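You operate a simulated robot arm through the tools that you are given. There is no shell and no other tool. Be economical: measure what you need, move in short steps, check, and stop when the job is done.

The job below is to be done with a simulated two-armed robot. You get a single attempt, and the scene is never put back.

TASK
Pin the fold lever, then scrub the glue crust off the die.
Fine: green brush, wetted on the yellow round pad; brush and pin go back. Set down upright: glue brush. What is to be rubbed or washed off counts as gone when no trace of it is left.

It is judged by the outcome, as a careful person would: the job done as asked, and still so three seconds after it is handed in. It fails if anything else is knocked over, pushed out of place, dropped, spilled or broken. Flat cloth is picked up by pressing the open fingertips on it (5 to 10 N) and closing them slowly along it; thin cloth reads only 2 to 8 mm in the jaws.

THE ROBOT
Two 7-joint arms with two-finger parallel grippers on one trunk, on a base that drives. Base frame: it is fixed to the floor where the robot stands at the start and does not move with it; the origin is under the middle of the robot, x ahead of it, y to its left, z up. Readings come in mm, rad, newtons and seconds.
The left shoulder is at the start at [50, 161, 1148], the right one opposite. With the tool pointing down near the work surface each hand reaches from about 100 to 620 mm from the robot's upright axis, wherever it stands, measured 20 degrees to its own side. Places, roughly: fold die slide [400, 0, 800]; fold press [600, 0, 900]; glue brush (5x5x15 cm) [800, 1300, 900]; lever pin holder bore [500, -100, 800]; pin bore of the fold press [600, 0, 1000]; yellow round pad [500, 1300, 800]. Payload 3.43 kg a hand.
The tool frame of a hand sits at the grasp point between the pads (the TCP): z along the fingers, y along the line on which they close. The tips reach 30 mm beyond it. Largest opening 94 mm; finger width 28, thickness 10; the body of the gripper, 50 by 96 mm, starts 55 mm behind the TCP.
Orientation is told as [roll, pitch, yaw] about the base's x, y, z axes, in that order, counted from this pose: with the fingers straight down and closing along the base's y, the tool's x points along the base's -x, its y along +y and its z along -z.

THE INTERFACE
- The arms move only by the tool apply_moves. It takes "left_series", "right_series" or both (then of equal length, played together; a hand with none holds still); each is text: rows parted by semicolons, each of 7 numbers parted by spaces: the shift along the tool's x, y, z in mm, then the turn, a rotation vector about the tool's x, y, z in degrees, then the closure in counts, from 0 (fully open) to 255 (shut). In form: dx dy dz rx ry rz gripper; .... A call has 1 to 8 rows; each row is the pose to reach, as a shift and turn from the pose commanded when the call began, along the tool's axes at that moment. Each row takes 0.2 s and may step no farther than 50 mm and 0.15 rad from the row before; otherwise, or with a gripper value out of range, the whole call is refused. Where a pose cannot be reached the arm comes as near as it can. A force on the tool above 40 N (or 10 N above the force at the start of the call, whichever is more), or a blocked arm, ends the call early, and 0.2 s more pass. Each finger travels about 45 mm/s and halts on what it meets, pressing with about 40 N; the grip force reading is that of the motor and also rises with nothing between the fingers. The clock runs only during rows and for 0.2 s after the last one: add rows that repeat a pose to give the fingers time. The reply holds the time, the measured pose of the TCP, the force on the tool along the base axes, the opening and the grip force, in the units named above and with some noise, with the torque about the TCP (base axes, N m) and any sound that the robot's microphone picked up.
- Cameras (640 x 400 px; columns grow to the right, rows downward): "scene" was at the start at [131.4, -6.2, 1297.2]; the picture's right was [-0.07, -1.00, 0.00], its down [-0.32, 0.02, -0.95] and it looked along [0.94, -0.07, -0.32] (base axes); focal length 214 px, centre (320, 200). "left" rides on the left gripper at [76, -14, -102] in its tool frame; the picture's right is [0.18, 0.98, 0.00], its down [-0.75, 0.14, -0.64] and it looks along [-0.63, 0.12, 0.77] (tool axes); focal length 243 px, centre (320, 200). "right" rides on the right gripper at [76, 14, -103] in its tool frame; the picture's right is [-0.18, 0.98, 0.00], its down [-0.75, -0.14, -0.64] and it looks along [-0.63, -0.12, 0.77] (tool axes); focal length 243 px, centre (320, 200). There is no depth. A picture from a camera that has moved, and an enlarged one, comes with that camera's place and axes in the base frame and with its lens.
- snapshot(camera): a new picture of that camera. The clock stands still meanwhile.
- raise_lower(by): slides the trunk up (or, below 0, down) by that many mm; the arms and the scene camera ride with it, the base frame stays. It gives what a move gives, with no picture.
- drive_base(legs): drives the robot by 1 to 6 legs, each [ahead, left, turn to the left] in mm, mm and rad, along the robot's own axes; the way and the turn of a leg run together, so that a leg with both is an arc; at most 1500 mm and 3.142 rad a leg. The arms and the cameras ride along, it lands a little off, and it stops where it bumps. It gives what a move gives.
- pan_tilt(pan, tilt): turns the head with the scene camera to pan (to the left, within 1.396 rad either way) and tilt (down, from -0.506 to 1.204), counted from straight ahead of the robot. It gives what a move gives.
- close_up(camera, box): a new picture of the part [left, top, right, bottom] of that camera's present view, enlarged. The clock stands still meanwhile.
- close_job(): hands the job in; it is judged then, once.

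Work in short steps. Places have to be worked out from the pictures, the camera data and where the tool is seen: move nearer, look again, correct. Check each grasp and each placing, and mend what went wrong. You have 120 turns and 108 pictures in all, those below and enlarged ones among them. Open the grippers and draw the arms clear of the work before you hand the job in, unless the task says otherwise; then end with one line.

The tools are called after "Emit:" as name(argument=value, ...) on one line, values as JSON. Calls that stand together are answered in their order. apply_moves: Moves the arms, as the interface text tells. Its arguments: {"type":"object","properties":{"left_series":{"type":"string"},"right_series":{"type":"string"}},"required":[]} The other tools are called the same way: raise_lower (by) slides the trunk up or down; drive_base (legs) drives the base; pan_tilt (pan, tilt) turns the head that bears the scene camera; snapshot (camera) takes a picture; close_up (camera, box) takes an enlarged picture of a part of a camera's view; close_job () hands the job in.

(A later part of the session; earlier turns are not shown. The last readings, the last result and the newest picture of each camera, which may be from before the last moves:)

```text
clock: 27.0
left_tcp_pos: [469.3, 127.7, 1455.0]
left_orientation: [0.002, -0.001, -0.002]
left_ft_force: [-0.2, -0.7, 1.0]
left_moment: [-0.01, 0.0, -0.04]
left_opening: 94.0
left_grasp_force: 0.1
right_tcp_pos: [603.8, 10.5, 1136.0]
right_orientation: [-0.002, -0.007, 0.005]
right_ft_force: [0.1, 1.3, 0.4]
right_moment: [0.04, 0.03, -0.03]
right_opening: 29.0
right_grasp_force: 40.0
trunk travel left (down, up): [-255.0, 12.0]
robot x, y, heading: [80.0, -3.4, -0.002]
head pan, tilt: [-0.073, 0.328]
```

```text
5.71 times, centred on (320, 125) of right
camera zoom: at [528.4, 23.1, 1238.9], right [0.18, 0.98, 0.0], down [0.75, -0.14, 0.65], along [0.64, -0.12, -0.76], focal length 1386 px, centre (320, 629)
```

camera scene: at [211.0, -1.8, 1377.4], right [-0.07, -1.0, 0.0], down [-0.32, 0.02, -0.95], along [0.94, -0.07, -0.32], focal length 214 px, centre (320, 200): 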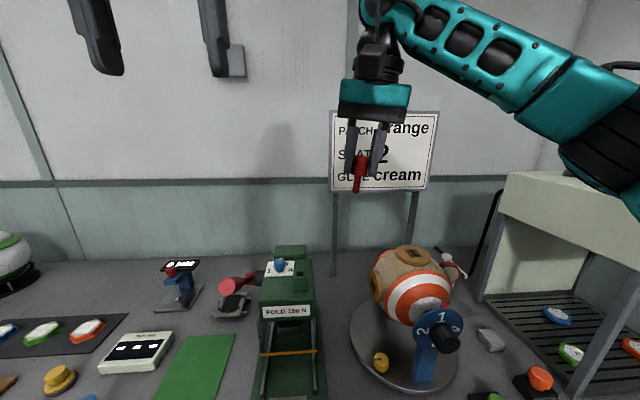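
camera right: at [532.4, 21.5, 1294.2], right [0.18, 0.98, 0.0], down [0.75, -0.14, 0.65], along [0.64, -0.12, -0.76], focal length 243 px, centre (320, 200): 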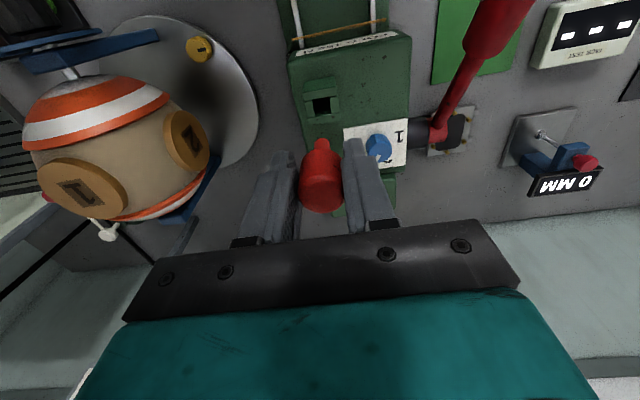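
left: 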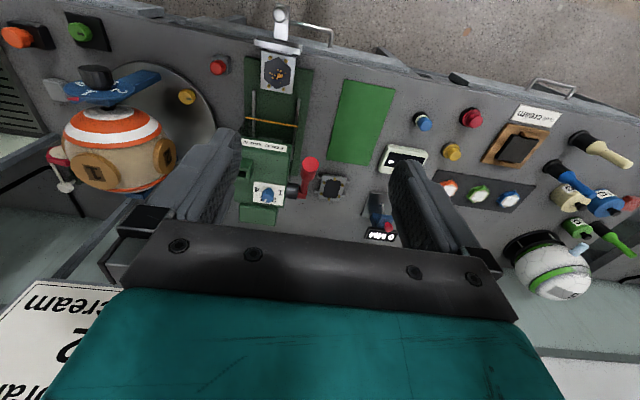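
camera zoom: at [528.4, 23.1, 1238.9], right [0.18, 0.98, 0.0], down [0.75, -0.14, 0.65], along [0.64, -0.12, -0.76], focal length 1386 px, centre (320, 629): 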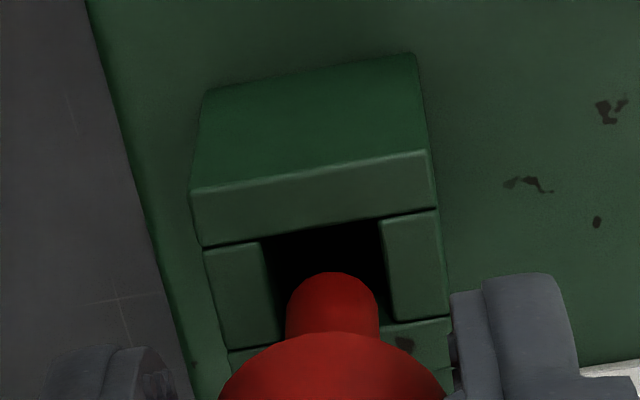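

Close now; shift 2.5 mm more back and lower gently 6 mm, watching force.

Emit:
apply_moves(right_series="2.5 0 0 0 0 0 230; 2.5 0 3 0 0 0 230; 2.5 0 6 0 0 0 230; 2.5 0 6 0 0 0 230")

Emit:
close_up(camera="scene", box=[270, 230, 330, 280])

Emit:
close_up(camera="right", box=[270, 90, 370, 160])

```text
clock: 28.0
left_tcp_pos: [469.6, 126.6, 1455.9]
left_orientation: [0.002, -0.002, -0.004]
left_ft_force: [0.5, 0.0, -0.6]
left_moment: [-0.01, 0.0, 0.0]
left_opening: 93.9
left_grasp_force: 0.1
right_tcp_pos: [603.3, 9.4, 1130.0]
right_orientation: [-0.001, -0.006, 0.003]
right_ft_force: [0.9, 0.7, 0.0]
right_moment: [-0.03, -0.02, 0.03]
right_opening: 28.9
right_grasp_force: 40.1
trunk travel left (down, up): [-255.0, 12.0]
robot x, y, heading: [78.4, 1.7, -0.004]
head pan, tilt: [-0.073, 0.328]
```

```text
8.00 times, centred on (300, 255) of scene
camera zoom: at [211.7, -6.8, 1377.2], right [-0.07, -1.0, 0.0], down [-0.32, 0.02, -0.95], along [0.94, -0.07, -0.32], focal length 1716 px, centre (480, -240)
```

zoom: 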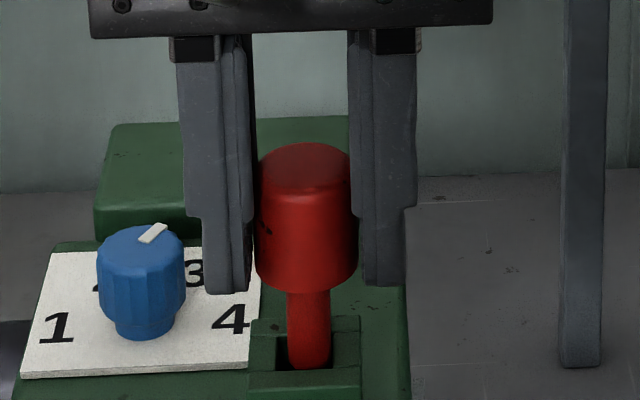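

```text
5.71 times, centred on (320, 125) of right
camera zoom: at [526.4, 21.7, 1232.5], right [0.18, 0.98, 0.0], down [0.75, -0.14, 0.65], along [0.64, -0.12, -0.76], focal length 1386 px, centre (320, 629)
```

zoom: 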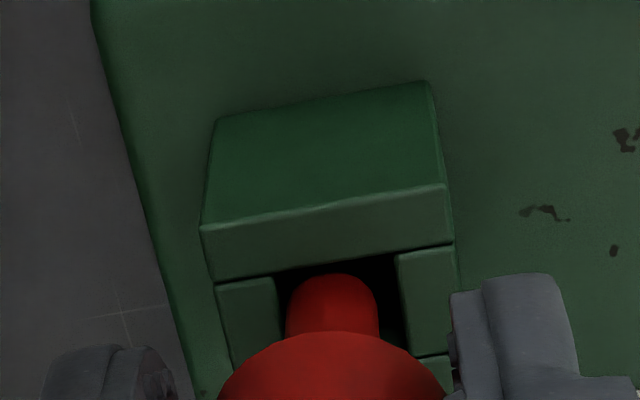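

Tip is at the bore mouth, slightly right; shift +1 mm in y and lower 8 mm gently.

Emit:
apply_moves(right_series="0 1.2 0 0 0 0 230; 0 1.2 4 0 0 0 230; 0 1.2 8 0 0 0 230; 0 1.2 8 0 0 0 230")

Emit:
close_up(camera="scene", box=[270, 230, 330, 280])

Emit:
close_up(camera="right", box=[270, 90, 370, 160])

```text
clock: 29.0
left_tcp_pos: [469.0, 128.8, 1455.7]
left_orientation: [0.001, -0.002, 0.0]
left_ft_force: [-0.4, -0.4, 0.1]
left_moment: [0.01, 0.0, -0.02]
left_opening: 94.0
left_grasp_force: 0.1
right_tcp_pos: [602.5, 11.0, 1121.5]
right_orientation: [-0.001, -0.008, 0.003]
right_ft_force: [0.3, 0.7, 0.4]
right_moment: [0.01, 0.0, 0.0]
right_opening: 28.6
right_grasp_force: 40.6
trunk travel left (down, up): [-255.0, 12.0]
robot x, y, heading: [79.8, 2.8, -0.001]
head pan, tilt: [-0.073, 0.328]
```

```text
8.00 times, centred on (300, 255) of scene
camera zoom: at [211.7, -6.8, 1377.2], right [-0.07, -1.0, 0.0], down [-0.32, 0.02, -0.95], along [0.94, -0.07, -0.32], focal length 1716 px, centre (480, -240)
```

zoom: 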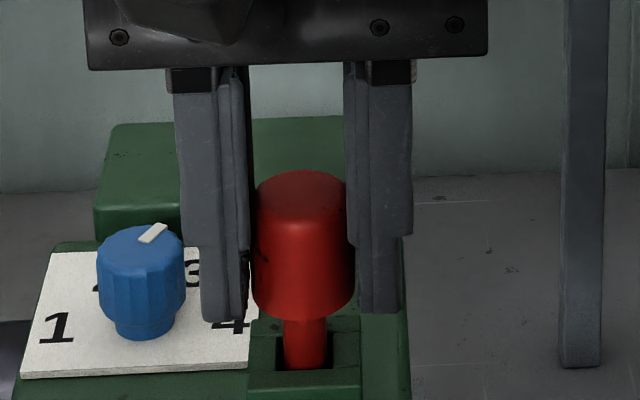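

```text
5.71 times, centred on (320, 125) of right
camera zoom: at [526.3, 22.8, 1224.1], right [0.18, 0.98, 0.0], down [0.75, -0.14, 0.65], along [0.64, -0.12, -0.76], focal length 1386 px, centre (320, 629)
```

zoom: 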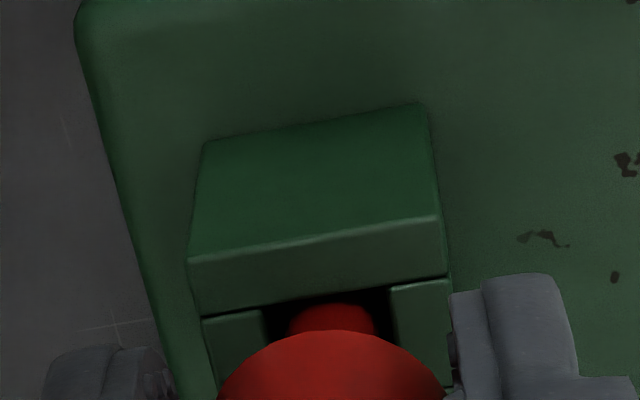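

Entering without force. Lower 12 mm further.

Emit:
apply_moves(right_series="0 0 4 0 0 0 230; 0 0 8 0 0 0 230; 0 0 12 0 0 0 230; 0 0 12 0 0 0 230")

Emit:
close_up(camera="scene", box=[270, 230, 330, 280])

```text
clock: 30.0
left_tcp_pos: [469.2, 126.9, 1455.8]
left_orientation: [0.002, -0.001, -0.001]
left_ft_force: [0.3, -0.7, 0.5]
left_moment: [0.01, -0.02, 0.0]
left_opening: 93.9
left_grasp_force: 0.1
right_tcp_pos: [603.6, 10.5, 1110.5]
right_orientation: [-0.003, -0.008, 0.004]
right_ft_force: [0.0, 0.3, 0.0]
right_moment: [-0.03, -0.05, -0.01]
right_opening: 29.0
right_grasp_force: 40.4
trunk travel left (down, up): [-255.0, 12.0]
robot x, y, heading: [81.0, 0.2, 0.002]
head pan, tilt: [-0.073, 0.328]
```

```text
8.00 times, centred on (300, 255) of scene
camera zoom: at [211.7, -6.8, 1377.2], right [-0.07, -1.0, 0.0], down [-0.32, 0.02, -0.95], along [0.94, -0.07, -0.32], focal length 1716 px, centre (480, -240)
```

zoom: 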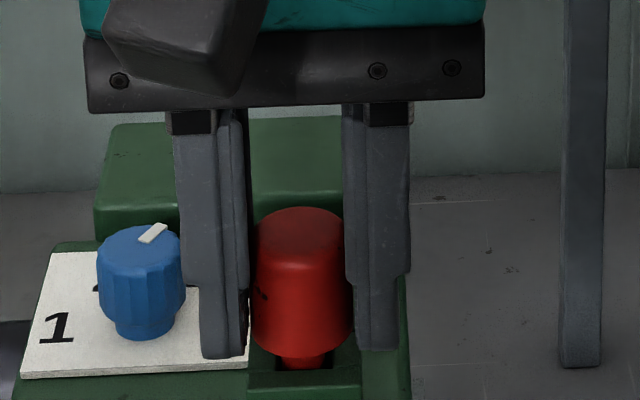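

About 6 mm left. Lower 4 mm, then open only slightly (the blue dial is close to the left finger).

Emit:
apply_moves(right_series="0 0 4 0 0 0 230; 0 0 4 0 0 0 230; 0 0 4 0 0 0 200; 0 0 4 0 0 0 160; 0 0 4 0 0 0 160; 0 0 4 0 0 0 160")

Emit:
close_up(camera="scene", box=[270, 230, 330, 280])

```text
clock: 31.4
left_tcp_pos: [469.7, 128.0, 1455.5]
left_orientation: [0.001, -0.002, -0.002]
left_ft_force: [-0.6, 0.0, -1.2]
left_moment: [-0.01, -0.01, 0.04]
left_opening: 94.0
left_grasp_force: 0.0
right_tcp_pos: [603.3, 10.3, 1108.1]
right_orientation: [0.0, -0.007, 0.003]
right_ft_force: [0.2, 0.0, -0.2]
right_moment: [-0.06, 0.03, -0.02]
right_opening: 35.1
right_grasp_force: 0.1
trunk travel left (down, up): [-255.0, 12.0]
robot x, y, heading: [78.9, 0.1, 0.004]
head pan, tilt: [-0.073, 0.328]
```

```text
8.00 times, centred on (300, 255) of scene
camera zoom: at [211.7, -6.8, 1377.2], right [-0.07, -1.0, 0.0], down [-0.32, 0.02, -0.95], along [0.94, -0.07, -0.32], focal length 1716 px, centre (480, -240)
```

zoom: 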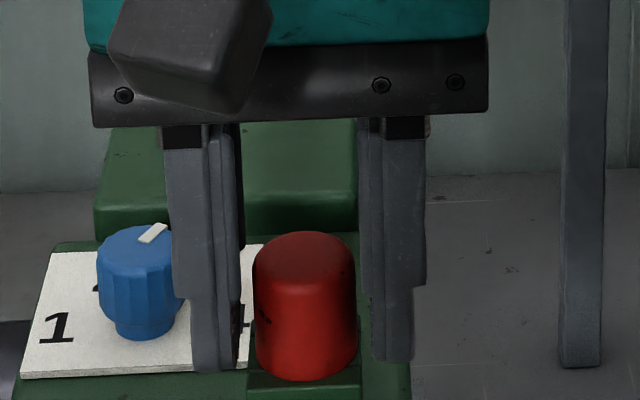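

Pin seated on the block. Withdraw straight up, then back.

Emit:
apply_moves(right_series="0 0 -20 0 0 0 160; 0 0 -50 0 0 0 160; 0 0 -90 0 0 0 160; 25 -25 -110 0 0 0 160; 65 -50 -110 0 0 0 160; 105 -75 -110 0 0 0 160; 145 -100 -110 0 0 0 160; 185 -125 -110 0 0 0 160")

Emit:
snapshot(camera="scene")

Emit:
close_up(camera="left", box=[160, 60, 480, 260])

```text
clock: 33.2
left_tcp_pos: [468.5, 127.8, 1455.6]
left_orientation: [0.001, -0.003, -0.001]
left_ft_force: [0.3, -0.9, 0.0]
left_moment: [-0.01, -0.01, 0.01]
left_opening: 94.1
left_grasp_force: 0.1
right_tcp_pos: [413.5, -115.9, 1215.7]
right_orientation: [-0.002, -0.009, 0.0]
right_ft_force: [0.3, 0.2, 0.3]
right_moment: [0.0, 0.01, -0.02]
right_opening: 35.0
right_grasp_force: 0.0
trunk travel left (down, up): [-255.0, 12.0]
robot x, y, heading: [82.1, -0.6, -0.005]
head pan, tilt: [-0.073, 0.328]
```

```text
66 pictures are left
camera scene: at [210.9, -7.4, 1377.4], right [-0.08, -1.0, 0.0], down [-0.32, 0.02, -0.95], along [0.94, -0.07, -0.32], focal length 214 px, centre (320, 200)
```

scene: 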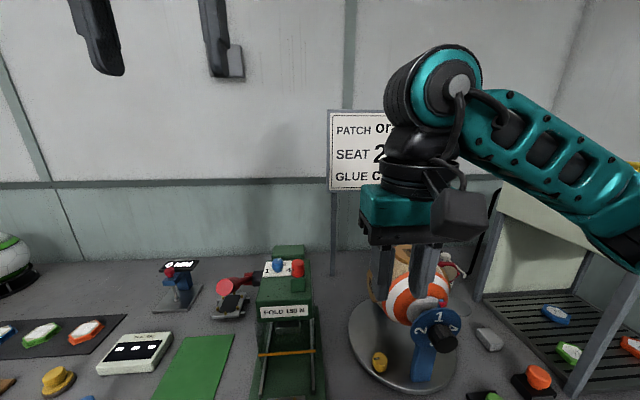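

```text
2.00 times, centred on (320, 160) of left
camera zoom: at [392.2, 113.0, 1558.7], right [-0.18, 0.98, 0.0], down [0.75, 0.14, 0.64], along [0.63, 0.12, -0.77], focal length 485 px, centre (320, 280)
```

zoom: 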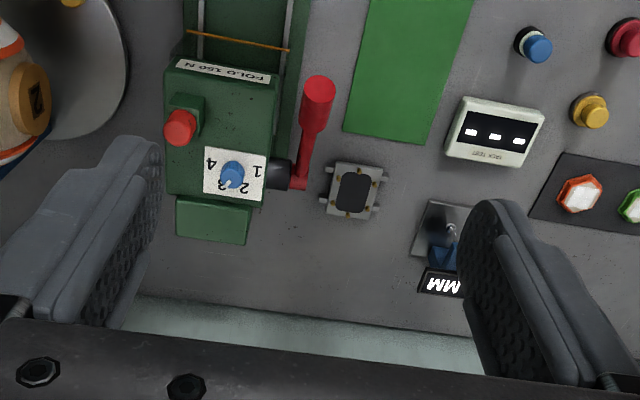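

Pin seated, lever pinned. Now drive back a bit and left 1150 mm toward the brushes, both hands high.

Emit:
drive_base(legs=[[-80, 0, 0], [0, 1150, 0]])

Emit:
pan_tilt(pan=0.15, tilt=0.45)

Emit:
snapshot(camera="scene")

Emit:
snapshot(camera="left")

```text
clock: 44.1
left_tcp_pos: [375.0, 1270.4, 1455.3]
left_orientation: [0.001, 0.0, 0.02]
left_ft_force: [0.2, 0.4, 0.1]
left_moment: [-0.01, 0.0, -0.04]
left_opening: 94.1
left_grasp_force: 0.1
right_tcp_pos: [326.7, 1024.4, 1213.8]
right_orientation: [-0.002, -0.007, 0.027]
right_ft_force: [-0.6, -0.8, 0.6]
right_moment: [0.03, 0.03, -0.01]
right_opening: 35.2
right_grasp_force: 0.1
trunk travel left (down, up): [-255.0, 12.0]
robot x, y, heading: [-11.8, 1133.9, 0.025]
head pan, tilt: [-0.073, 0.328]
```

```text
clock: 44.9
left_tcp_pos: [375.3, 1270.8, 1455.9]
left_orientation: [0.0, -0.002, 0.022]
left_ft_force: [0.5, 0.4, 0.3]
left_moment: [-0.02, -0.02, -0.02]
left_opening: 94.1
left_grasp_force: 0.1
right_tcp_pos: [326.4, 1025.4, 1213.7]
right_orientation: [-0.001, -0.006, 0.026]
right_ft_force: [-0.5, -0.4, -0.1]
right_moment: [0.0, 0.0, -0.02]
right_opening: 35.0
right_grasp_force: 0.1
trunk travel left (down, up): [-255.0, 12.0]
robot x, y, heading: [-10.7, 1137.4, 0.025]
head pan, tilt: [0.15, 0.45]
```

```text
64 pictures are left
camera scene: at [117.8, 1150.1, 1365.9], right [0.17, -0.99, 0.0], down [-0.43, -0.07, -0.9], along [0.89, 0.15, -0.43], focal length 214 px, centre (320, 200)
```

scene: 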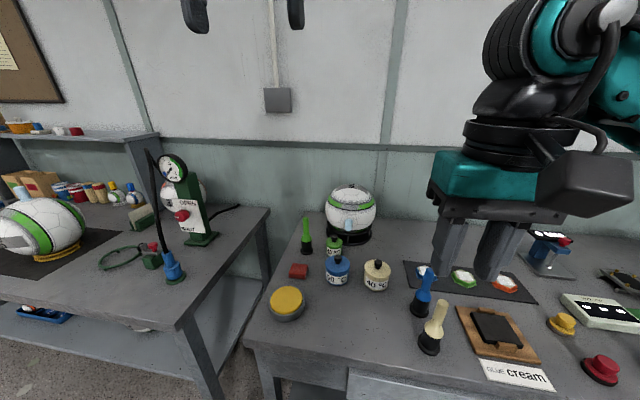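

```text
63 pictures are left
camera left: at [298.9, 1254.3, 1558.5], right [-0.2, 0.98, 0.0], down [0.75, 0.16, 0.64], along [0.63, 0.13, -0.77], focal length 243 px, centre (320, 200)
```

left: 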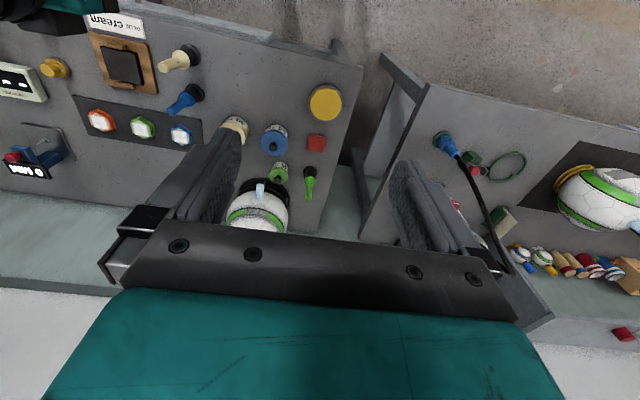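

Everything's visible: green brush near (785,1330), pad near (530,1320). I look down to see how close my base is to the bench edge.

Emit:
pan_tilt(pan=0.15, tilt=1.2)

Emit:
snapshot(camera="scene")

```text
clock: 46.0
left_tcp_pos: [374.4, 1270.1, 1454.8]
left_orientation: [0.002, -0.002, 0.022]
left_ft_force: [-0.5, -0.2, 0.5]
left_moment: [-0.01, -0.01, 0.0]
left_opening: 93.9
left_grasp_force: 0.2
right_tcp_pos: [326.1, 1025.6, 1214.4]
right_orientation: [0.0, -0.007, 0.027]
right_ft_force: [0.5, -0.1, 0.1]
right_moment: [0.04, 0.02, 0.0]
right_opening: 35.2
right_grasp_force: 0.0
trunk travel left (down, up): [-255.0, 12.0]
robot x, y, heading: [-11.6, 1137.3, 0.027]
head pan, tilt: [0.15, 1.201]
```

```text
62 pictures are left
camera scene: at [82.3, 1144.1, 1307.7], right [0.17, -0.99, 0.0], down [-0.92, -0.16, -0.36], along [0.36, 0.06, -0.93], focal length 214 px, centre (320, 200)
```

scene: 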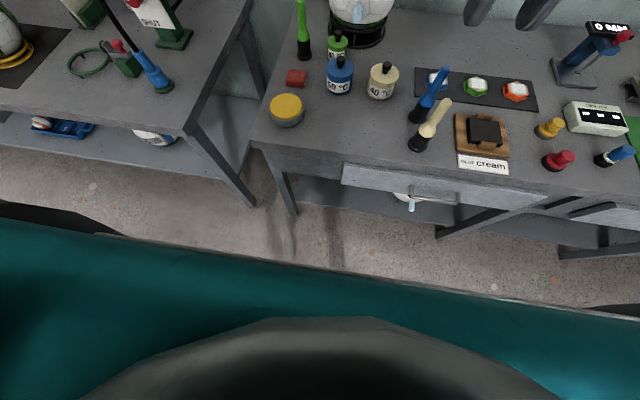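

There is room: base front about 150+ mm from the bench. Drive ahead ~110 mm and left 30, straightening the heading.

Emit:
drive_base(legs=[[112, 30, -0.027]])

Emit:
pan_tilt(pan=0.3, tilt=0.6)

Emit:
apply_moves(left_series="0 0 30 0 -8 0 60; 0 0 60 0 -16 0 90; 0 0 100 0 -25 0 100; 0 0 140 0 -25 0 100; 0 0 180 0 -25 0 100")

Emit:
snapshot(camera="left")

Emit:
snapshot(camera="scene")

```text
clock: 47.2
left_tcp_pos: [489.8, 1293.1, 1455.1]
left_orientation: [-0.001, -0.002, -0.002]
left_ft_force: [0.1, 0.2, 0.0]
left_moment: [0.0, 0.04, 0.02]
left_opening: 93.9
left_grasp_force: 0.1
right_tcp_pos: [435.7, 1047.7, 1212.7]
right_orientation: [-0.002, -0.006, 0.004]
right_ft_force: [-0.3, -0.7, -0.9]
right_moment: [0.03, 0.01, -0.01]
right_opening: 34.8
right_grasp_force: 0.1
trunk travel left (down, up): [-255.0, 12.0]
robot x, y, heading: [100.9, 1158.5, -0.001]
head pan, tilt: [0.15, 1.201]
```

```text
clock: 48.2
left_tcp_pos: [489.5, 1291.3, 1455.2]
left_orientation: [0.003, -0.003, -0.003]
left_ft_force: [0.6, -0.5, 0.1]
left_moment: [0.0, -0.01, 0.04]
left_opening: 94.0
left_grasp_force: 0.1
right_tcp_pos: [434.6, 1047.9, 1215.7]
right_orientation: [-0.003, -0.008, 0.003]
right_ft_force: [0.3, 0.7, -0.7]
right_moment: [-0.02, 0.04, 0.01]
right_opening: 35.2
right_grasp_force: 0.0
trunk travel left (down, up): [-255.0, 12.0]
robot x, y, heading: [102.7, 1165.0, -0.001]
head pan, tilt: [0.3, 0.6]
```

```text
refused: row 3 steps farther than a row can; nothing moved
```

```text
61 pictures are left
camera left: at [413.1, 1278.5, 1558.5], right [-0.18, 0.98, 0.0], down [0.75, 0.14, 0.64], along [0.63, 0.12, -0.77], focal length 243 px, centre (320, 200)
```

left: 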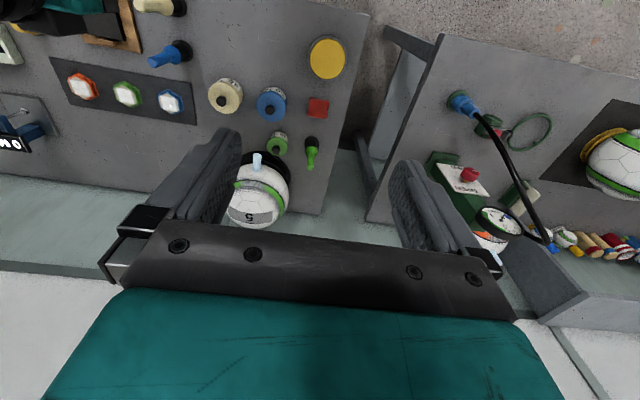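

```text
60 pictures are left
camera scene: at [223.1, 1190.9, 1352.2], right [0.29, -0.96, 0.0], down [-0.54, -0.17, -0.82], along [0.79, 0.24, -0.57], focal length 214 px, centre (320, 200)
```

scene: 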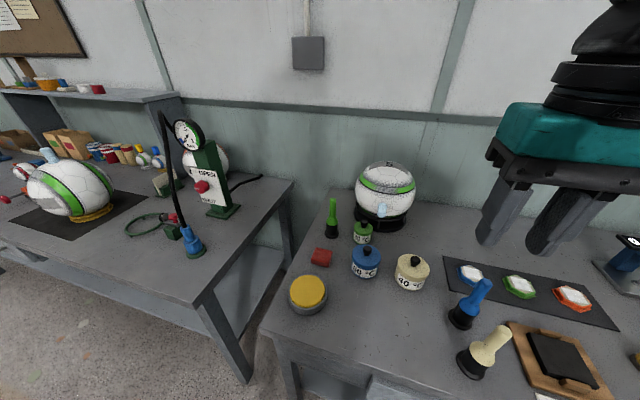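

Go to a hover in front of/above the brush while tilting the tool forward 25°.

Emit:
apply_moves(left_series="-20 4 40 0 -6 0 60; -45 8 80 0 -12 0 90; -70 12 120 0 -18 0 100; -98 16 157 0 -25 0 100; -126 20 194 0 -25 0 100; -155 24 230 0 -25 0 100; -183 28 267 0 -25 0 100; -210 30 305 0 -25 0 100")

Emit:
snapshot(camera="left")

```text
clock: 50.0
left_tcp_pos: [698.9, 1320.8, 1154.9]
left_orientation: [0.003, -0.436, -0.001]
left_ft_force: [0.2, 0.0, 0.4]
left_moment: [-0.01, 0.02, 0.01]
left_opening: 57.3
left_grasp_force: 0.1
right_tcp_pos: [434.9, 1048.3, 1213.4]
right_orientation: [0.0, -0.007, 0.005]
right_ft_force: [-0.3, -0.1, 0.3]
right_moment: [0.01, 0.0, 0.02]
right_opening: 35.0
right_grasp_force: 0.0
trunk travel left (down, up): [-255.0, 12.0]
robot x, y, heading: [98.4, 1163.8, 0.001]
head pan, tilt: [0.3, 0.6]
```

```text
59 pictures are left
camera left: at [587.2, 1307.1, 1215.8], right [-0.16, 0.98, -0.08], down [0.41, 0.14, 0.9], along [0.9, 0.12, -0.43], focal length 243 px, centre (320, 200)
```

left: 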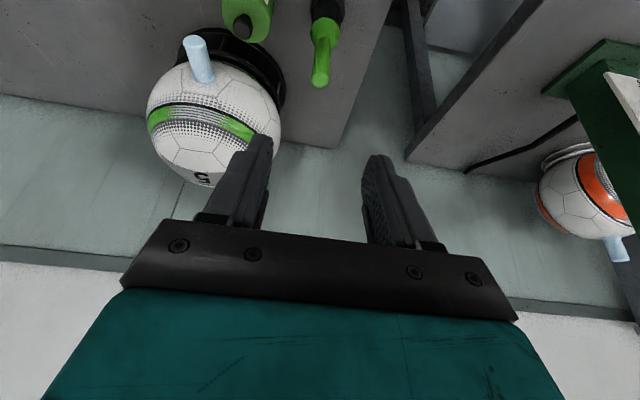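

Brush axis ≈ (788,1321), top ≈ 955. Move to the pre-grasp point along the approach line.

Emit:
apply_moves(left_series="8 0 40 0 0 0 100; 16 0 80 0 0 0 100; 24 0 120 0 0 0 100; 29 0 158 0 0 0 100; 29 0 158 0 0 0 100")

Emit:
snapshot(camera="left")

```text
clock: 51.2
left_tcp_pos: [741.2, 1319.5, 999.2]
left_orientation: [0.0, -0.439, -0.004]
left_ft_force: [-0.6, 0.7, 0.2]
left_moment: [-0.02, -0.03, 0.01]
left_opening: 57.2
left_grasp_force: 0.0
right_tcp_pos: [435.6, 1048.3, 1214.5]
right_orientation: [0.001, -0.007, 0.002]
right_ft_force: [0.1, -0.4, 0.5]
right_moment: [0.0, 0.0, -0.01]
right_opening: 35.0
right_grasp_force: 0.0
trunk travel left (down, up): [-255.0, 12.0]
robot x, y, heading: [98.8, 1163.3, -0.002]
head pan, tilt: [0.3, 0.6]
```

```text
58 pictures are left
camera left: at [629.7, 1306.5, 1059.5], right [-0.16, 0.98, -0.08], down [0.41, 0.14, 0.9], along [0.9, 0.12, -0.43], focal length 243 px, centre (320, 200)
```

left: 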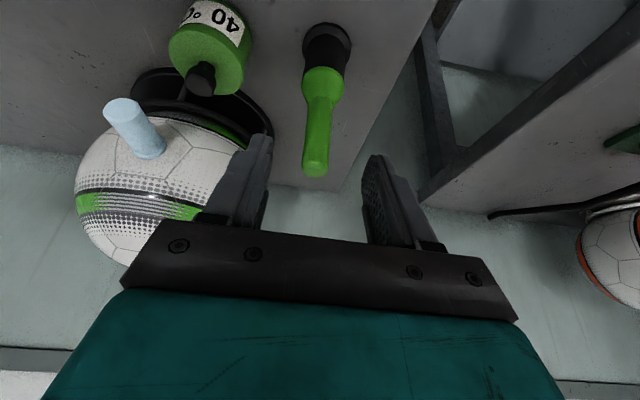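

Grasp the thin handle part at z≈927. Approach along the tool axis, then close.

Emit:
apply_moves(left_series="-12 2.5 0 0 0 0 100; -12 2.5 30 0 0 0 100; -12 2.5 60 0 0 0 100; -12 2.5 85 0 0 0 100; -12 2.5 85 0 0 0 100")

Emit:
snapshot(camera="left")

```text
clock: 52.4
left_tcp_pos: [784.6, 1325.0, 923.8]
left_orientation: [0.001, -0.438, -0.004]
left_ft_force: [-0.6, -0.4, -1.0]
left_moment: [-0.02, 0.04, -0.02]
left_opening: 57.3
left_grasp_force: 0.2
right_tcp_pos: [434.8, 1049.0, 1214.0]
right_orientation: [-0.002, -0.007, 0.004]
right_ft_force: [0.2, 0.0, 0.7]
right_moment: [0.01, -0.02, 0.0]
right_opening: 35.4
right_grasp_force: 0.0
trunk travel left (down, up): [-255.0, 12.0]
robot x, y, heading: [101.4, 1167.1, -0.001]
head pan, tilt: [0.3, 0.6]
```

```text
57 pictures are left
camera left: at [673.9, 1311.7, 985.1], right [-0.16, 0.98, -0.08], down [0.41, 0.14, 0.9], along [0.9, 0.12, -0.43], focal length 243 px, centre (320, 200)
```

left: 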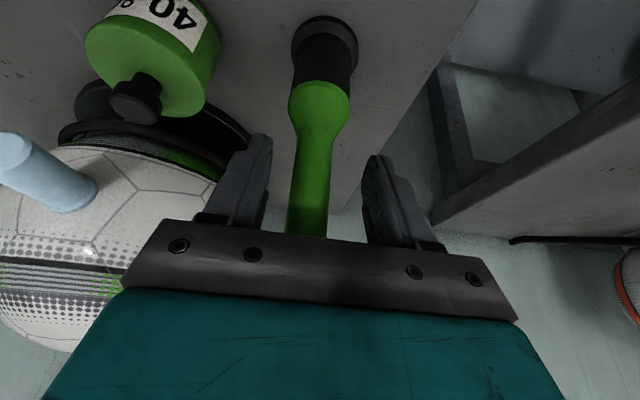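

Handle lies between the fingers, ~4 mm to the right. Center and close.

Emit:
apply_moves(left_series="0 -4 0 0 0 0 100; 0 -4 0 0 0 0 140; 0 -4 0 0 0 0 180; 0 -4 0 0 0 0 220; 0 -4 0 0 0 0 240; 0 -4 0 0 0 0 240")

```text
clock: 53.8
left_tcp_pos: [786.0, 1321.1, 923.9]
left_orientation: [0.0, -0.438, -0.004]
left_ft_force: [0.1, 0.3, -0.2]
left_moment: [0.0, 0.04, -0.04]
left_opening: 24.2
left_grasp_force: 40.2
right_tcp_pos: [435.1, 1048.8, 1213.7]
right_orientation: [-0.001, -0.009, 0.002]
right_ft_force: [0.4, 0.4, 0.7]
right_moment: [-0.02, -0.01, 0.02]
right_opening: 35.4
right_grasp_force: 0.2
trunk travel left (down, up): [-255.0, 12.0]
robot x, y, heading: [100.2, 1164.5, 0.004]
head pan, tilt: [0.3, 0.6]
```

Gripped at 24 mm; home TCP (786,1321,924). Lift straight up 120 mm and look.

Emit:
apply_moves(left_series="-8.5 0 -18.1 0 0 0 240; -25.4 0 -54.4 0 0 0 240; -42.3 0 -90.6 0 0 0 240; -50.7 0 -108.8 0 0 0 240; -50.7 0 -108.8 0 0 0 240")

Emit:
snapshot(camera="scene")

Emit:
snapshot(camera="left")

```text
clock: 55.0
left_tcp_pos: [787.3, 1318.5, 1044.1]
left_orientation: [0.001, -0.438, 0.0]
left_ft_force: [0.3, -0.5, -0.4]
left_moment: [0.03, -0.01, 0.03]
left_opening: 23.7
left_grasp_force: 39.5
right_tcp_pos: [434.3, 1048.7, 1215.2]
right_orientation: [-0.002, -0.007, 0.003]
right_ft_force: [-1.3, 0.7, 0.4]
right_moment: [-0.01, 0.0, -0.01]
right_opening: 35.1
right_grasp_force: 0.1
trunk travel left (down, up): [-255.0, 12.0]
robot x, y, heading: [103.8, 1165.8, -0.002]
head pan, tilt: [0.3, 0.6]
```

```text
56 pictures are left
camera scene: at [223.1, 1191.0, 1352.3], right [0.29, -0.96, 0.0], down [-0.54, -0.17, -0.83], along [0.79, 0.24, -0.57], focal length 214 px, centre (320, 200)
```

scene: 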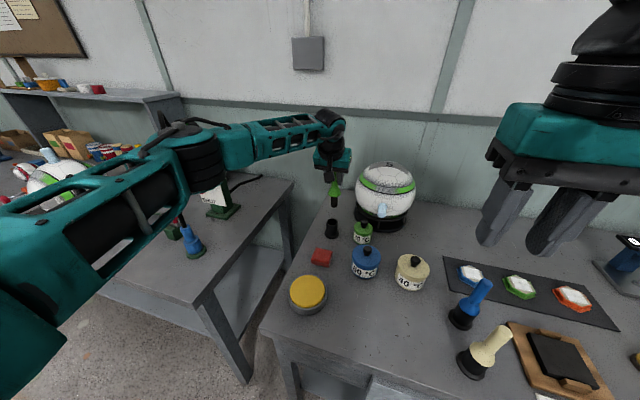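

```text
55 pictures are left
camera left: at [675.3, 1304.2, 1104.5], right [-0.16, 0.98, -0.08], down [0.41, 0.14, 0.9], along [0.9, 0.12, -0.43], focal length 243 px, centre (320, 200)
```

left: 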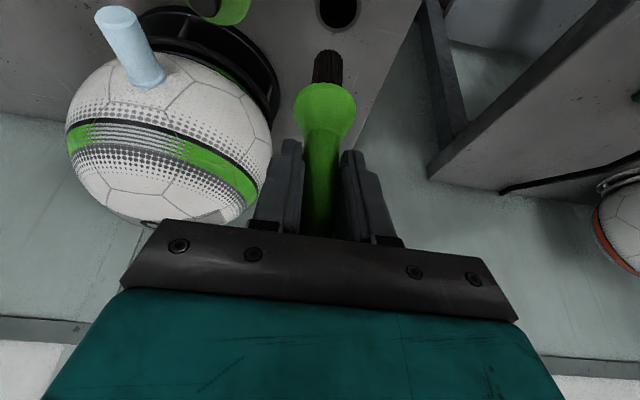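

The brush came out of a black cup that stays on the bench. Close look at the brush and the cup.

Emit:
close_up(camera="scene", box=[280, 160, 380, 320])

Emit:
close_up(camera="left", box=[270, 0, 390, 130])

```text
2.50 times, centred on (330, 240) of scene
camera zoom: at [223.1, 1191.0, 1352.3], right [0.29, -0.96, 0.0], down [-0.54, -0.17, -0.83], along [0.79, 0.24, -0.57], focal length 536 px, centre (295, 100)
```

zoom: 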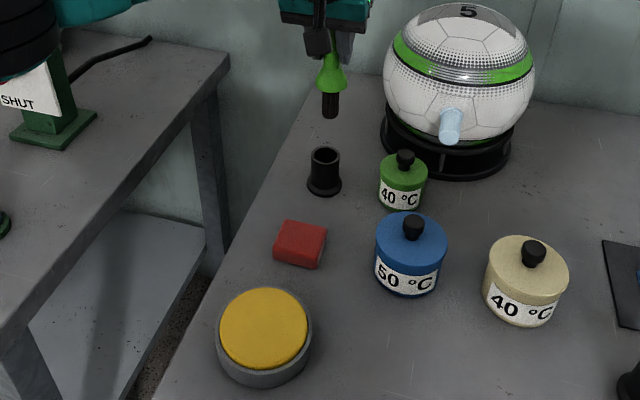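

```text
3.08 times, centred on (330, 65) of left
camera zoom: at [675.3, 1304.2, 1104.5], right [-0.16, 0.98, -0.08], down [0.41, 0.14, 0.9], along [0.9, 0.12, -0.43], focal length 746 px, centre (289, 615)
```

zoom: 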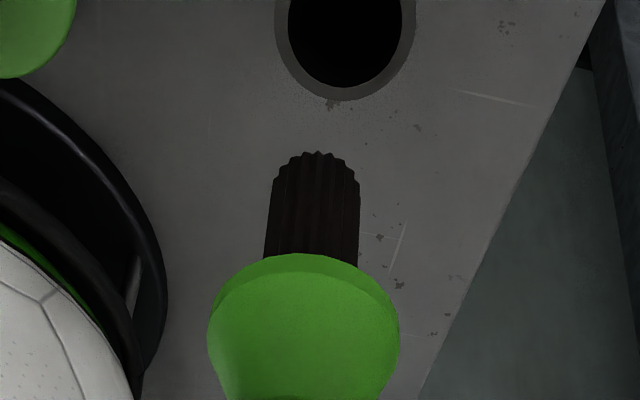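

Bristle bottom is about 113 mm below the TCP. Move back over the yellow pad at (527,1318), staying high.

Emit:
apply_moves(left_series="39 0 -18 0 0 0 240; 79 0 -36 0 0 0 240; 119 0 -54 0 0 0 240; 160 0 -72 0 0 0 240; 200 0 -85 0 0 0 240; 236 0 -90 0 0 0 240; 254 0 -70 0 0 0 240; 254 0 -70 0 0 0 240")

Emit:
snapshot(camera="left")

Emit:
snapshot(camera="scene")

```text
clock: 56.8
left_tcp_pos: [526.7, 1320.3, 999.8]
left_orientation: [0.0, -0.438, -0.001]
left_ft_force: [0.1, 0.0, -0.9]
left_moment: [0.0, -0.01, -0.04]
left_opening: 23.7
left_grasp_force: 40.0
right_tcp_pos: [435.9, 1047.7, 1214.1]
right_orientation: [-0.001, -0.008, 0.003]
right_ft_force: [0.9, -0.4, 0.4]
right_moment: [0.0, 0.01, 0.01]
right_opening: 35.1
right_grasp_force: 0.1
trunk travel left (down, up): [-255.0, 12.0]
robot x, y, heading: [100.0, 1164.3, -0.003]
head pan, tilt: [0.3, 0.6]
```

```text
52 pictures are left
camera left: at [414.5, 1306.9, 1061.3], right [-0.16, 0.98, -0.08], down [0.41, 0.14, 0.9], along [0.9, 0.12, -0.43], focal length 243 px, centre (320, 200)
```

left: 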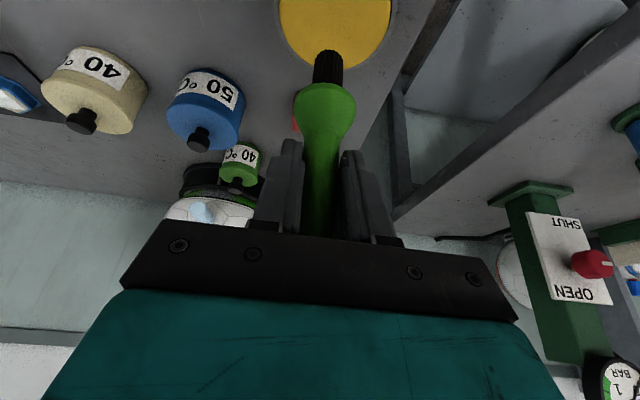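

```text
51 pictures are left
camera scene: at [223.0, 1190.8, 1352.3], right [0.29, -0.96, 0.0], down [-0.54, -0.17, -0.83], along [0.79, 0.24, -0.56], focal length 214 px, centre (320, 200)
```

scene: 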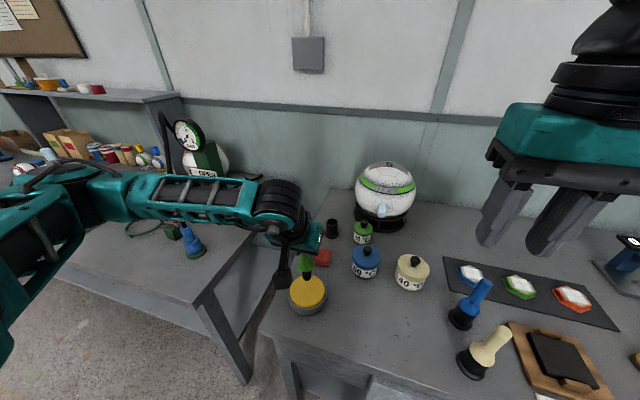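

Brush is over the pad. Descend vertically 42 mm, then probe.

Emit:
apply_moves(left_series="6.3 1 13.6 0 0 0 240; 12.7 1 27.2 0 0 0 240; 16.9 1 36.3 0 0 0 240; 17.7 1 38.1 0 0 0 240; 17.7 1 38.1 0 0 0 240")

Emit:
close_up(camera="scene", box=[260, 230, 360, 330])

```text
clock: 58.0
left_tcp_pos: [526.6, 1323.4, 957.2]
left_orientation: [0.002, -0.439, -0.002]
left_ft_force: [0.3, -0.4, -0.3]
left_moment: [0.01, 0.03, 0.02]
left_opening: 23.4
left_grasp_force: 40.3
right_tcp_pos: [435.1, 1048.1, 1212.8]
right_orientation: [0.0, -0.007, 0.004]
right_ft_force: [1.3, -0.3, 0.6]
right_moment: [0.0, -0.01, 0.03]
right_opening: 35.0
right_grasp_force: 0.1
trunk travel left (down, up): [-255.0, 12.0]
robot x, y, heading: [101.6, 1166.2, 0.003]
head pan, tilt: [0.3, 0.6]
```

```text
4.00 times, centred on (310, 280) of scene
camera zoom: at [223.1, 1190.9, 1352.3], right [0.29, -0.96, 0.0], down [-0.54, -0.17, -0.83], along [0.79, 0.24, -0.56], focal length 858 px, centre (360, -120)
```

zoom: 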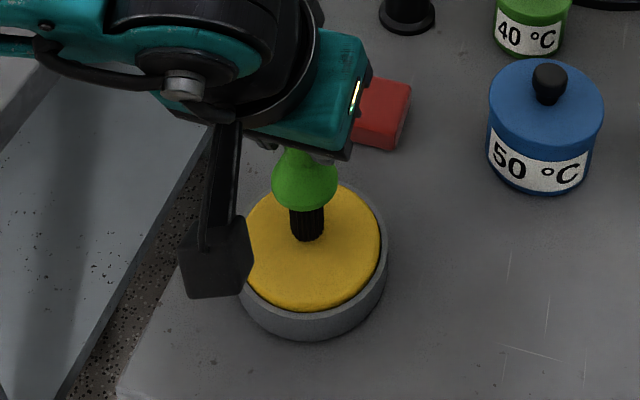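

Almost touching. Probe down 6 mm.

Emit:
apply_moves(left_series="1.3 0 2.7 0 0 0 240; 2.5 0 5.4 0 0 0 240")

```text
clock: 58.6
left_tcp_pos: [528.6, 1322.0, 952.4]
left_orientation: [0.0, -0.438, -0.001]
left_ft_force: [-2.2, 0.9, 5.0]
left_moment: [0.05, 0.18, -0.02]
left_opening: 23.6
left_grasp_force: 39.8
right_tcp_pos: [433.5, 1048.8, 1214.9]
right_orientation: [-0.001, -0.009, 0.005]
right_ft_force: [-0.8, -0.2, 0.7]
right_moment: [0.01, 0.02, -0.02]
right_opening: 35.0
right_grasp_force: 0.1
trunk travel left (down, up): [-255.0, 12.0]
robot x, y, heading: [99.7, 1159.9, -0.0]
head pan, tilt: [0.3, 0.6]
```

Contact at 5 N. Press 2 mm more with a slight wiggle and dwell to soak it.

Emit:
apply_moves(left_series="0.8 0 1.8 0 0 0 240; 0.8 4 1.8 0 0 0 240; 0.8 0 1.8 0 0 0 240; 0.8 -4 1.8 0 0 0 240; 0.8 0 1.8 0 0 0 240; 0.8 0 1.8 0 0 0 240; 0.8 0 1.8 0 0 0 240")

```text
clock: 60.2
left_tcp_pos: [527.1, 1321.3, 951.8]
left_orientation: [0.002, -0.445, -0.003]
left_ft_force: [4.7, 0.8, 23.9]
left_moment: [-0.01, -0.6, 0.02]
left_opening: 23.9
left_grasp_force: 39.9
right_tcp_pos: [433.8, 1048.8, 1213.7]
right_orientation: [0.001, -0.009, 0.004]
right_ft_force: [-0.3, 0.2, -0.6]
right_moment: [0.01, -0.01, 0.02]
right_opening: 35.1
right_grasp_force: 0.0
trunk travel left (down, up): [-255.0, 12.0]
robot x, y, heading: [99.1, 1165.3, -0.0]
head pan, tilt: [0.3, 0.6]
```

Pressed at 24 N for a while. Lift and look at the bristles.

Emit:
apply_moves(left_series="-8.5 0 -18 0 0 0 240; -25 0 -54 0 0 0 240; -42 0 -91 0 0 0 240; -59 0 -127 0 0 0 240; -59 0 -127 0 0 0 240")

Emit:
close_up(camera="left", box=[260, 0, 400, 130])

Emit:
close_up(camera="scene", box=[260, 210, 360, 330])

```text
clock: 61.4
left_tcp_pos: [525.1, 1323.9, 1090.9]
left_orientation: [0.002, -0.435, -0.004]
left_ft_force: [-0.9, 0.2, -0.9]
left_moment: [0.03, -0.03, -0.02]
left_opening: 23.8
left_grasp_force: 40.1
right_tcp_pos: [434.5, 1047.2, 1214.1]
right_orientation: [-0.003, -0.007, 0.004]
right_ft_force: [0.3, 0.8, -0.2]
right_moment: [-0.05, -0.01, -0.02]
right_opening: 35.3
right_grasp_force: 0.0
trunk travel left (down, up): [-255.0, 12.0]
robot x, y, heading: [97.9, 1167.4, -0.002]
head pan, tilt: [0.3, 0.6]
```

```text
3.08 times, centred on (330, 65) of left
camera zoom: at [413.1, 1310.2, 1151.0], right [-0.16, 0.98, -0.08], down [0.41, 0.14, 0.9], along [0.9, 0.12, -0.43], focal length 746 px, centre (289, 615)
```

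zoom: 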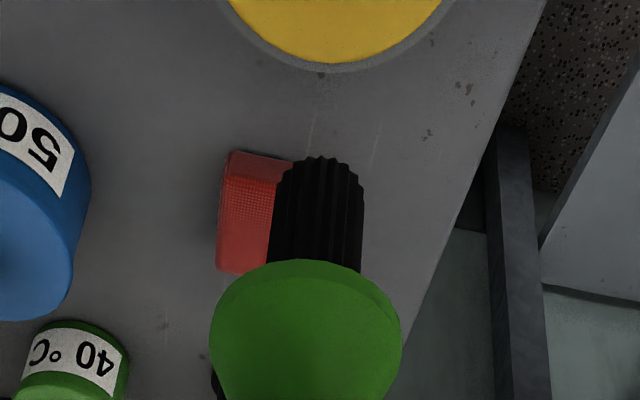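

```text
3.33 times, centred on (310, 270) of scene
camera zoom: at [223.2, 1191.0, 1352.3], right [0.29, -0.96, 0.0], down [-0.54, -0.17, -0.82], along [0.79, 0.24, -0.57], focal length 715 px, centre (353, -33)
```

zoom: 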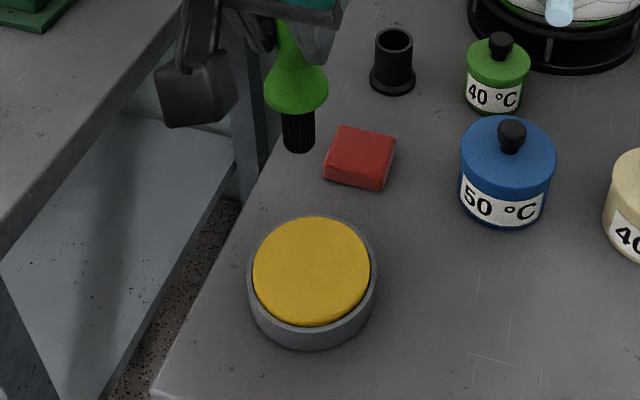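

Bristles are darker — wetted, and the grip held. Raise the brush and drive back to the press (robot to about x 40, y −100).

Emit:
apply_moves(left_series="-17 0 -36 0 0 0 240; -34 0 -72 0 0 0 240; -51 0 -108 0 0 0 240; -68 0 -145 0 0 0 240; -68 0 -145 0 0 0 240")

Emit:
drive_base(legs=[[-60, 0, 0], [0, -1265, 0]])

Emit:
pan_tilt(pan=0.2, tilt=0.75)

Emit:
snapshot(camera="scene")

Emit:
snapshot(camera="left")

```text
clock: 62.6
left_tcp_pos: [527.1, 1322.7, 1250.8]
left_orientation: [0.001, -0.434, -0.004]
left_ft_force: [-0.2, 0.2, 1.6]
left_moment: [0.0, -0.01, -0.02]
left_opening: 23.8
left_grasp_force: 39.8
right_tcp_pos: [435.4, 1048.1, 1213.8]
right_orientation: [-0.003, -0.009, 0.003]
right_ft_force: [-0.6, -0.8, 0.4]
right_moment: [0.03, 0.01, -0.02]
right_opening: 35.0
right_grasp_force: 0.1
trunk travel left (down, up): [-255.0, 12.0]
robot x, y, heading: [102.8, 1167.5, 0.004]
head pan, tilt: [0.3, 0.6]
```

```text
clock: 74.4
left_tcp_pos: [475.6, 78.7, 1251.7]
left_orientation: [0.002, -0.438, 0.02]
left_ft_force: [0.1, -1.2, 0.7]
left_moment: [0.0, 0.0, 0.01]
left_opening: 23.9
left_grasp_force: 39.5
right_tcp_pos: [388.6, -197.7, 1213.9]
right_orientation: [0.001, -0.005, 0.026]
right_ft_force: [-0.3, -0.3, 0.8]
right_moment: [0.01, 0.03, -0.03]
right_opening: 35.1
right_grasp_force: 0.0
trunk travel left (down, up): [-255.0, 12.0]
robot x, y, heading: [51.1, -89.4, 0.02]
head pan, tilt: [0.3, 0.6]
```

```text
clock: 75.1
left_tcp_pos: [474.7, 78.9, 1250.5]
left_orientation: [0.002, -0.439, 0.02]
left_ft_force: [-0.1, 0.1, -0.7]
left_moment: [-0.01, 0.03, -0.02]
left_opening: 24.0
left_grasp_force: 40.1
right_tcp_pos: [389.0, -196.5, 1213.0]
right_orientation: [-0.002, -0.007, 0.024]
right_ft_force: [-0.3, 0.0, -0.3]
right_moment: [0.0, 0.01, -0.03]
right_opening: 35.2
right_grasp_force: 0.0
trunk travel left (down, up): [-255.0, 12.0]
robot x, y, heading: [53.5, -87.2, 0.023]
head pan, tilt: [0.201, 0.75]
```

```text
47 pictures are left
camera scene: at [171.1, -68.7, 1339.5], right [0.22, -0.98, 0.0], down [-0.67, -0.15, -0.73], along [0.71, 0.16, -0.68], focal length 214 px, centre (320, 200)
```

scene: 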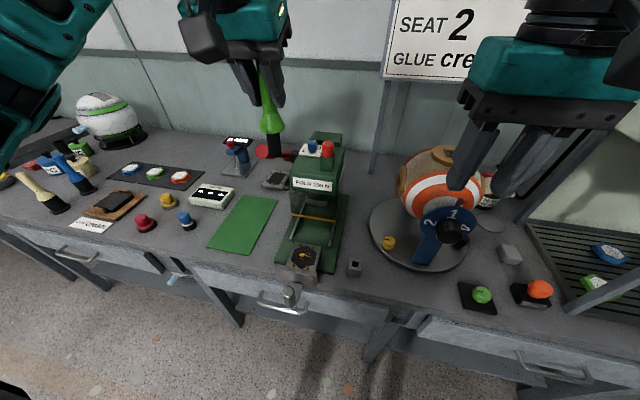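

```text
46 pictures are left
camera left: at [363.7, 62.7, 1311.9], right [-0.19, 0.98, -0.08], down [0.41, 0.15, 0.9], along [0.89, 0.14, -0.43], focal length 243 px, centre (320, 200)
```

left: 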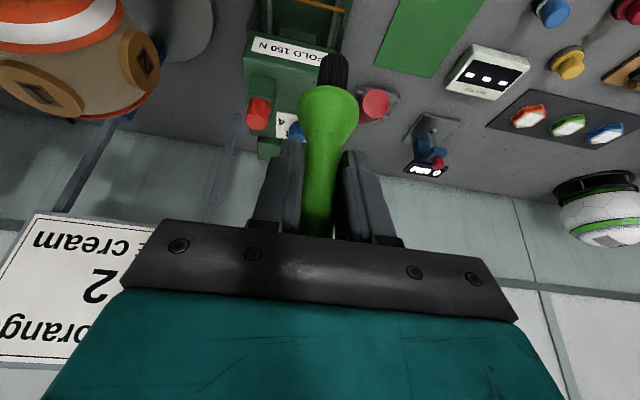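

Die centre estimated (472,44,831). Lower the brush to hover over it.

Emit:
apply_moves(left_series="20 -10 38 0 0 0 240; 40 -20 78 0 0 0 240; 60 -30 118 0 0 0 240; 78 -35 157 0 0 0 240; 92 -35 189 0 0 0 240; 92 -35 189 0 0 0 240")

Emit:
close_up(camera="left", box=[220, 0, 420, 130])

Emit:
close_up(camera="scene", box=[260, 180, 360, 300])

```text
clock: 76.5
left_tcp_pos: [472.2, 44.5, 1040.0]
left_orientation: [0.001, -0.437, 0.019]
left_ft_force: [-0.3, 0.9, -0.4]
left_moment: [0.04, -0.02, 0.01]
left_opening: 24.0
left_grasp_force: 40.1
right_tcp_pos: [388.7, -196.9, 1214.2]
right_orientation: [-0.001, -0.006, 0.025]
right_ft_force: [-0.3, 0.2, 0.0]
right_moment: [0.01, 0.01, 0.02]
right_opening: 35.2
right_grasp_force: 0.1
trunk travel left (down, up): [-255.0, 12.0]
robot x, y, heading: [55.0, -95.0, 0.018]
head pan, tilt: [0.201, 0.75]
```

```text
3.08 times, centred on (320, 65) of left
camera zoom: at [360.7, 28.5, 1101.3], right [-0.19, 0.98, -0.08], down [0.41, 0.15, 0.9], along [0.89, 0.14, -0.43], focal length 746 px, centre (320, 615)
```

zoom: 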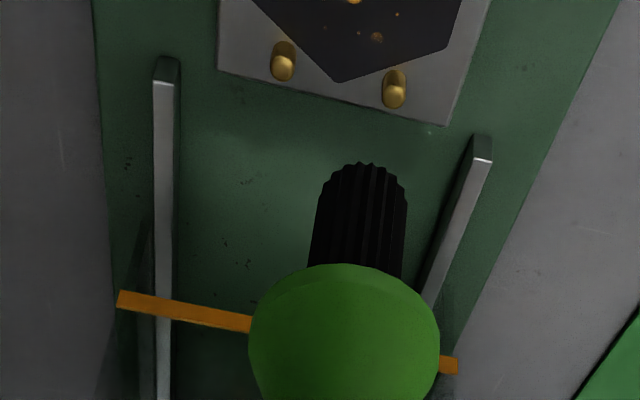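

```text
3.33 times, centred on (310, 240) of scene
camera zoom: at [171.0, -68.8, 1339.4], right [0.22, -0.98, 0.0], down [-0.67, -0.15, -0.73], along [0.71, 0.16, -0.68], focal length 715 px, centre (353, 67)
```

zoom: 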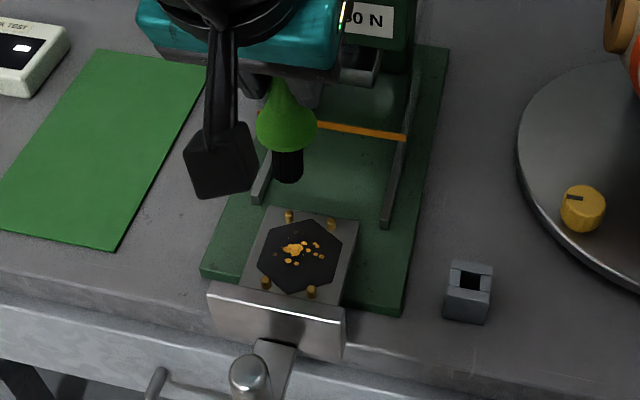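

Lower 75 mm, leaving ~20 mm, and check alignment again.

Emit:
apply_moves(left_series="10.6 0 22.7 0 0 0 240; 21.1 0 45.3 0 0 0 240; 31.7 0 68 0 0 0 240; 31.7 0 68 0 0 0 240")

Emit:
close_up(camera="left", box=[220, 0, 420, 130])

Emit:
close_up(camera="scene", box=[270, 200, 340, 290])

```text
clock: 77.5
left_tcp_pos: [469.9, 45.7, 963.9]
left_orientation: [0.002, -0.439, 0.02]
left_ft_force: [0.8, -0.1, -0.1]
left_moment: [-0.02, -0.01, 0.01]
left_opening: 23.8
left_grasp_force: 40.2
right_tcp_pos: [388.8, -196.6, 1214.7]
right_orientation: [0.0, -0.007, 0.024]
right_ft_force: [-0.2, -0.2, -0.7]
right_moment: [-0.02, 0.0, 0.02]
right_opening: 35.3
right_grasp_force: 0.1
trunk travel left (down, up): [-255.0, 12.0]
robot x, y, heading: [53.4, -85.5, 0.02]
head pan, tilt: [0.201, 0.75]
```

```text
3.08 times, centred on (320, 65) of left
camera zoom: at [358.9, 28.8, 1025.1], right [-0.19, 0.98, -0.08], down [0.41, 0.15, 0.9], along [0.89, 0.14, -0.43], focal length 746 px, centre (320, 615)
```

zoom: 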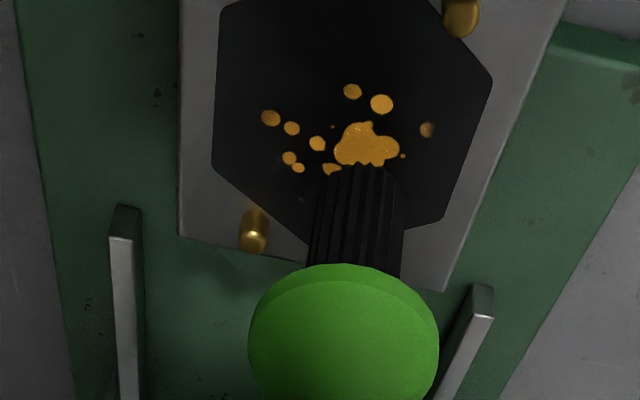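

```text
4.44 times, centred on (305, 245) of scene
camera zoom: at [171.1, -68.8, 1339.4], right [0.22, -0.98, 0.0], down [-0.67, -0.15, -0.73], along [0.71, 0.16, -0.68], focal length 953 px, centre (387, 0)
```

zoom: 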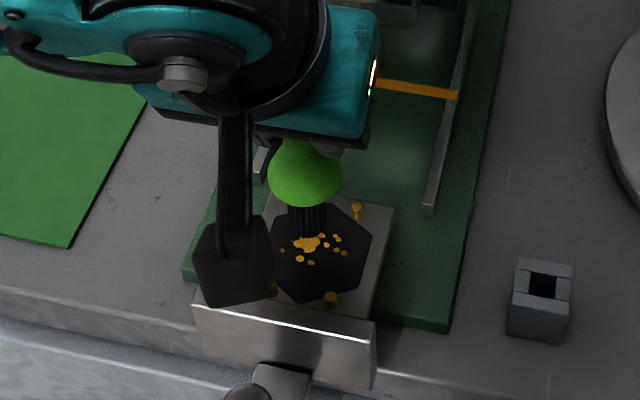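

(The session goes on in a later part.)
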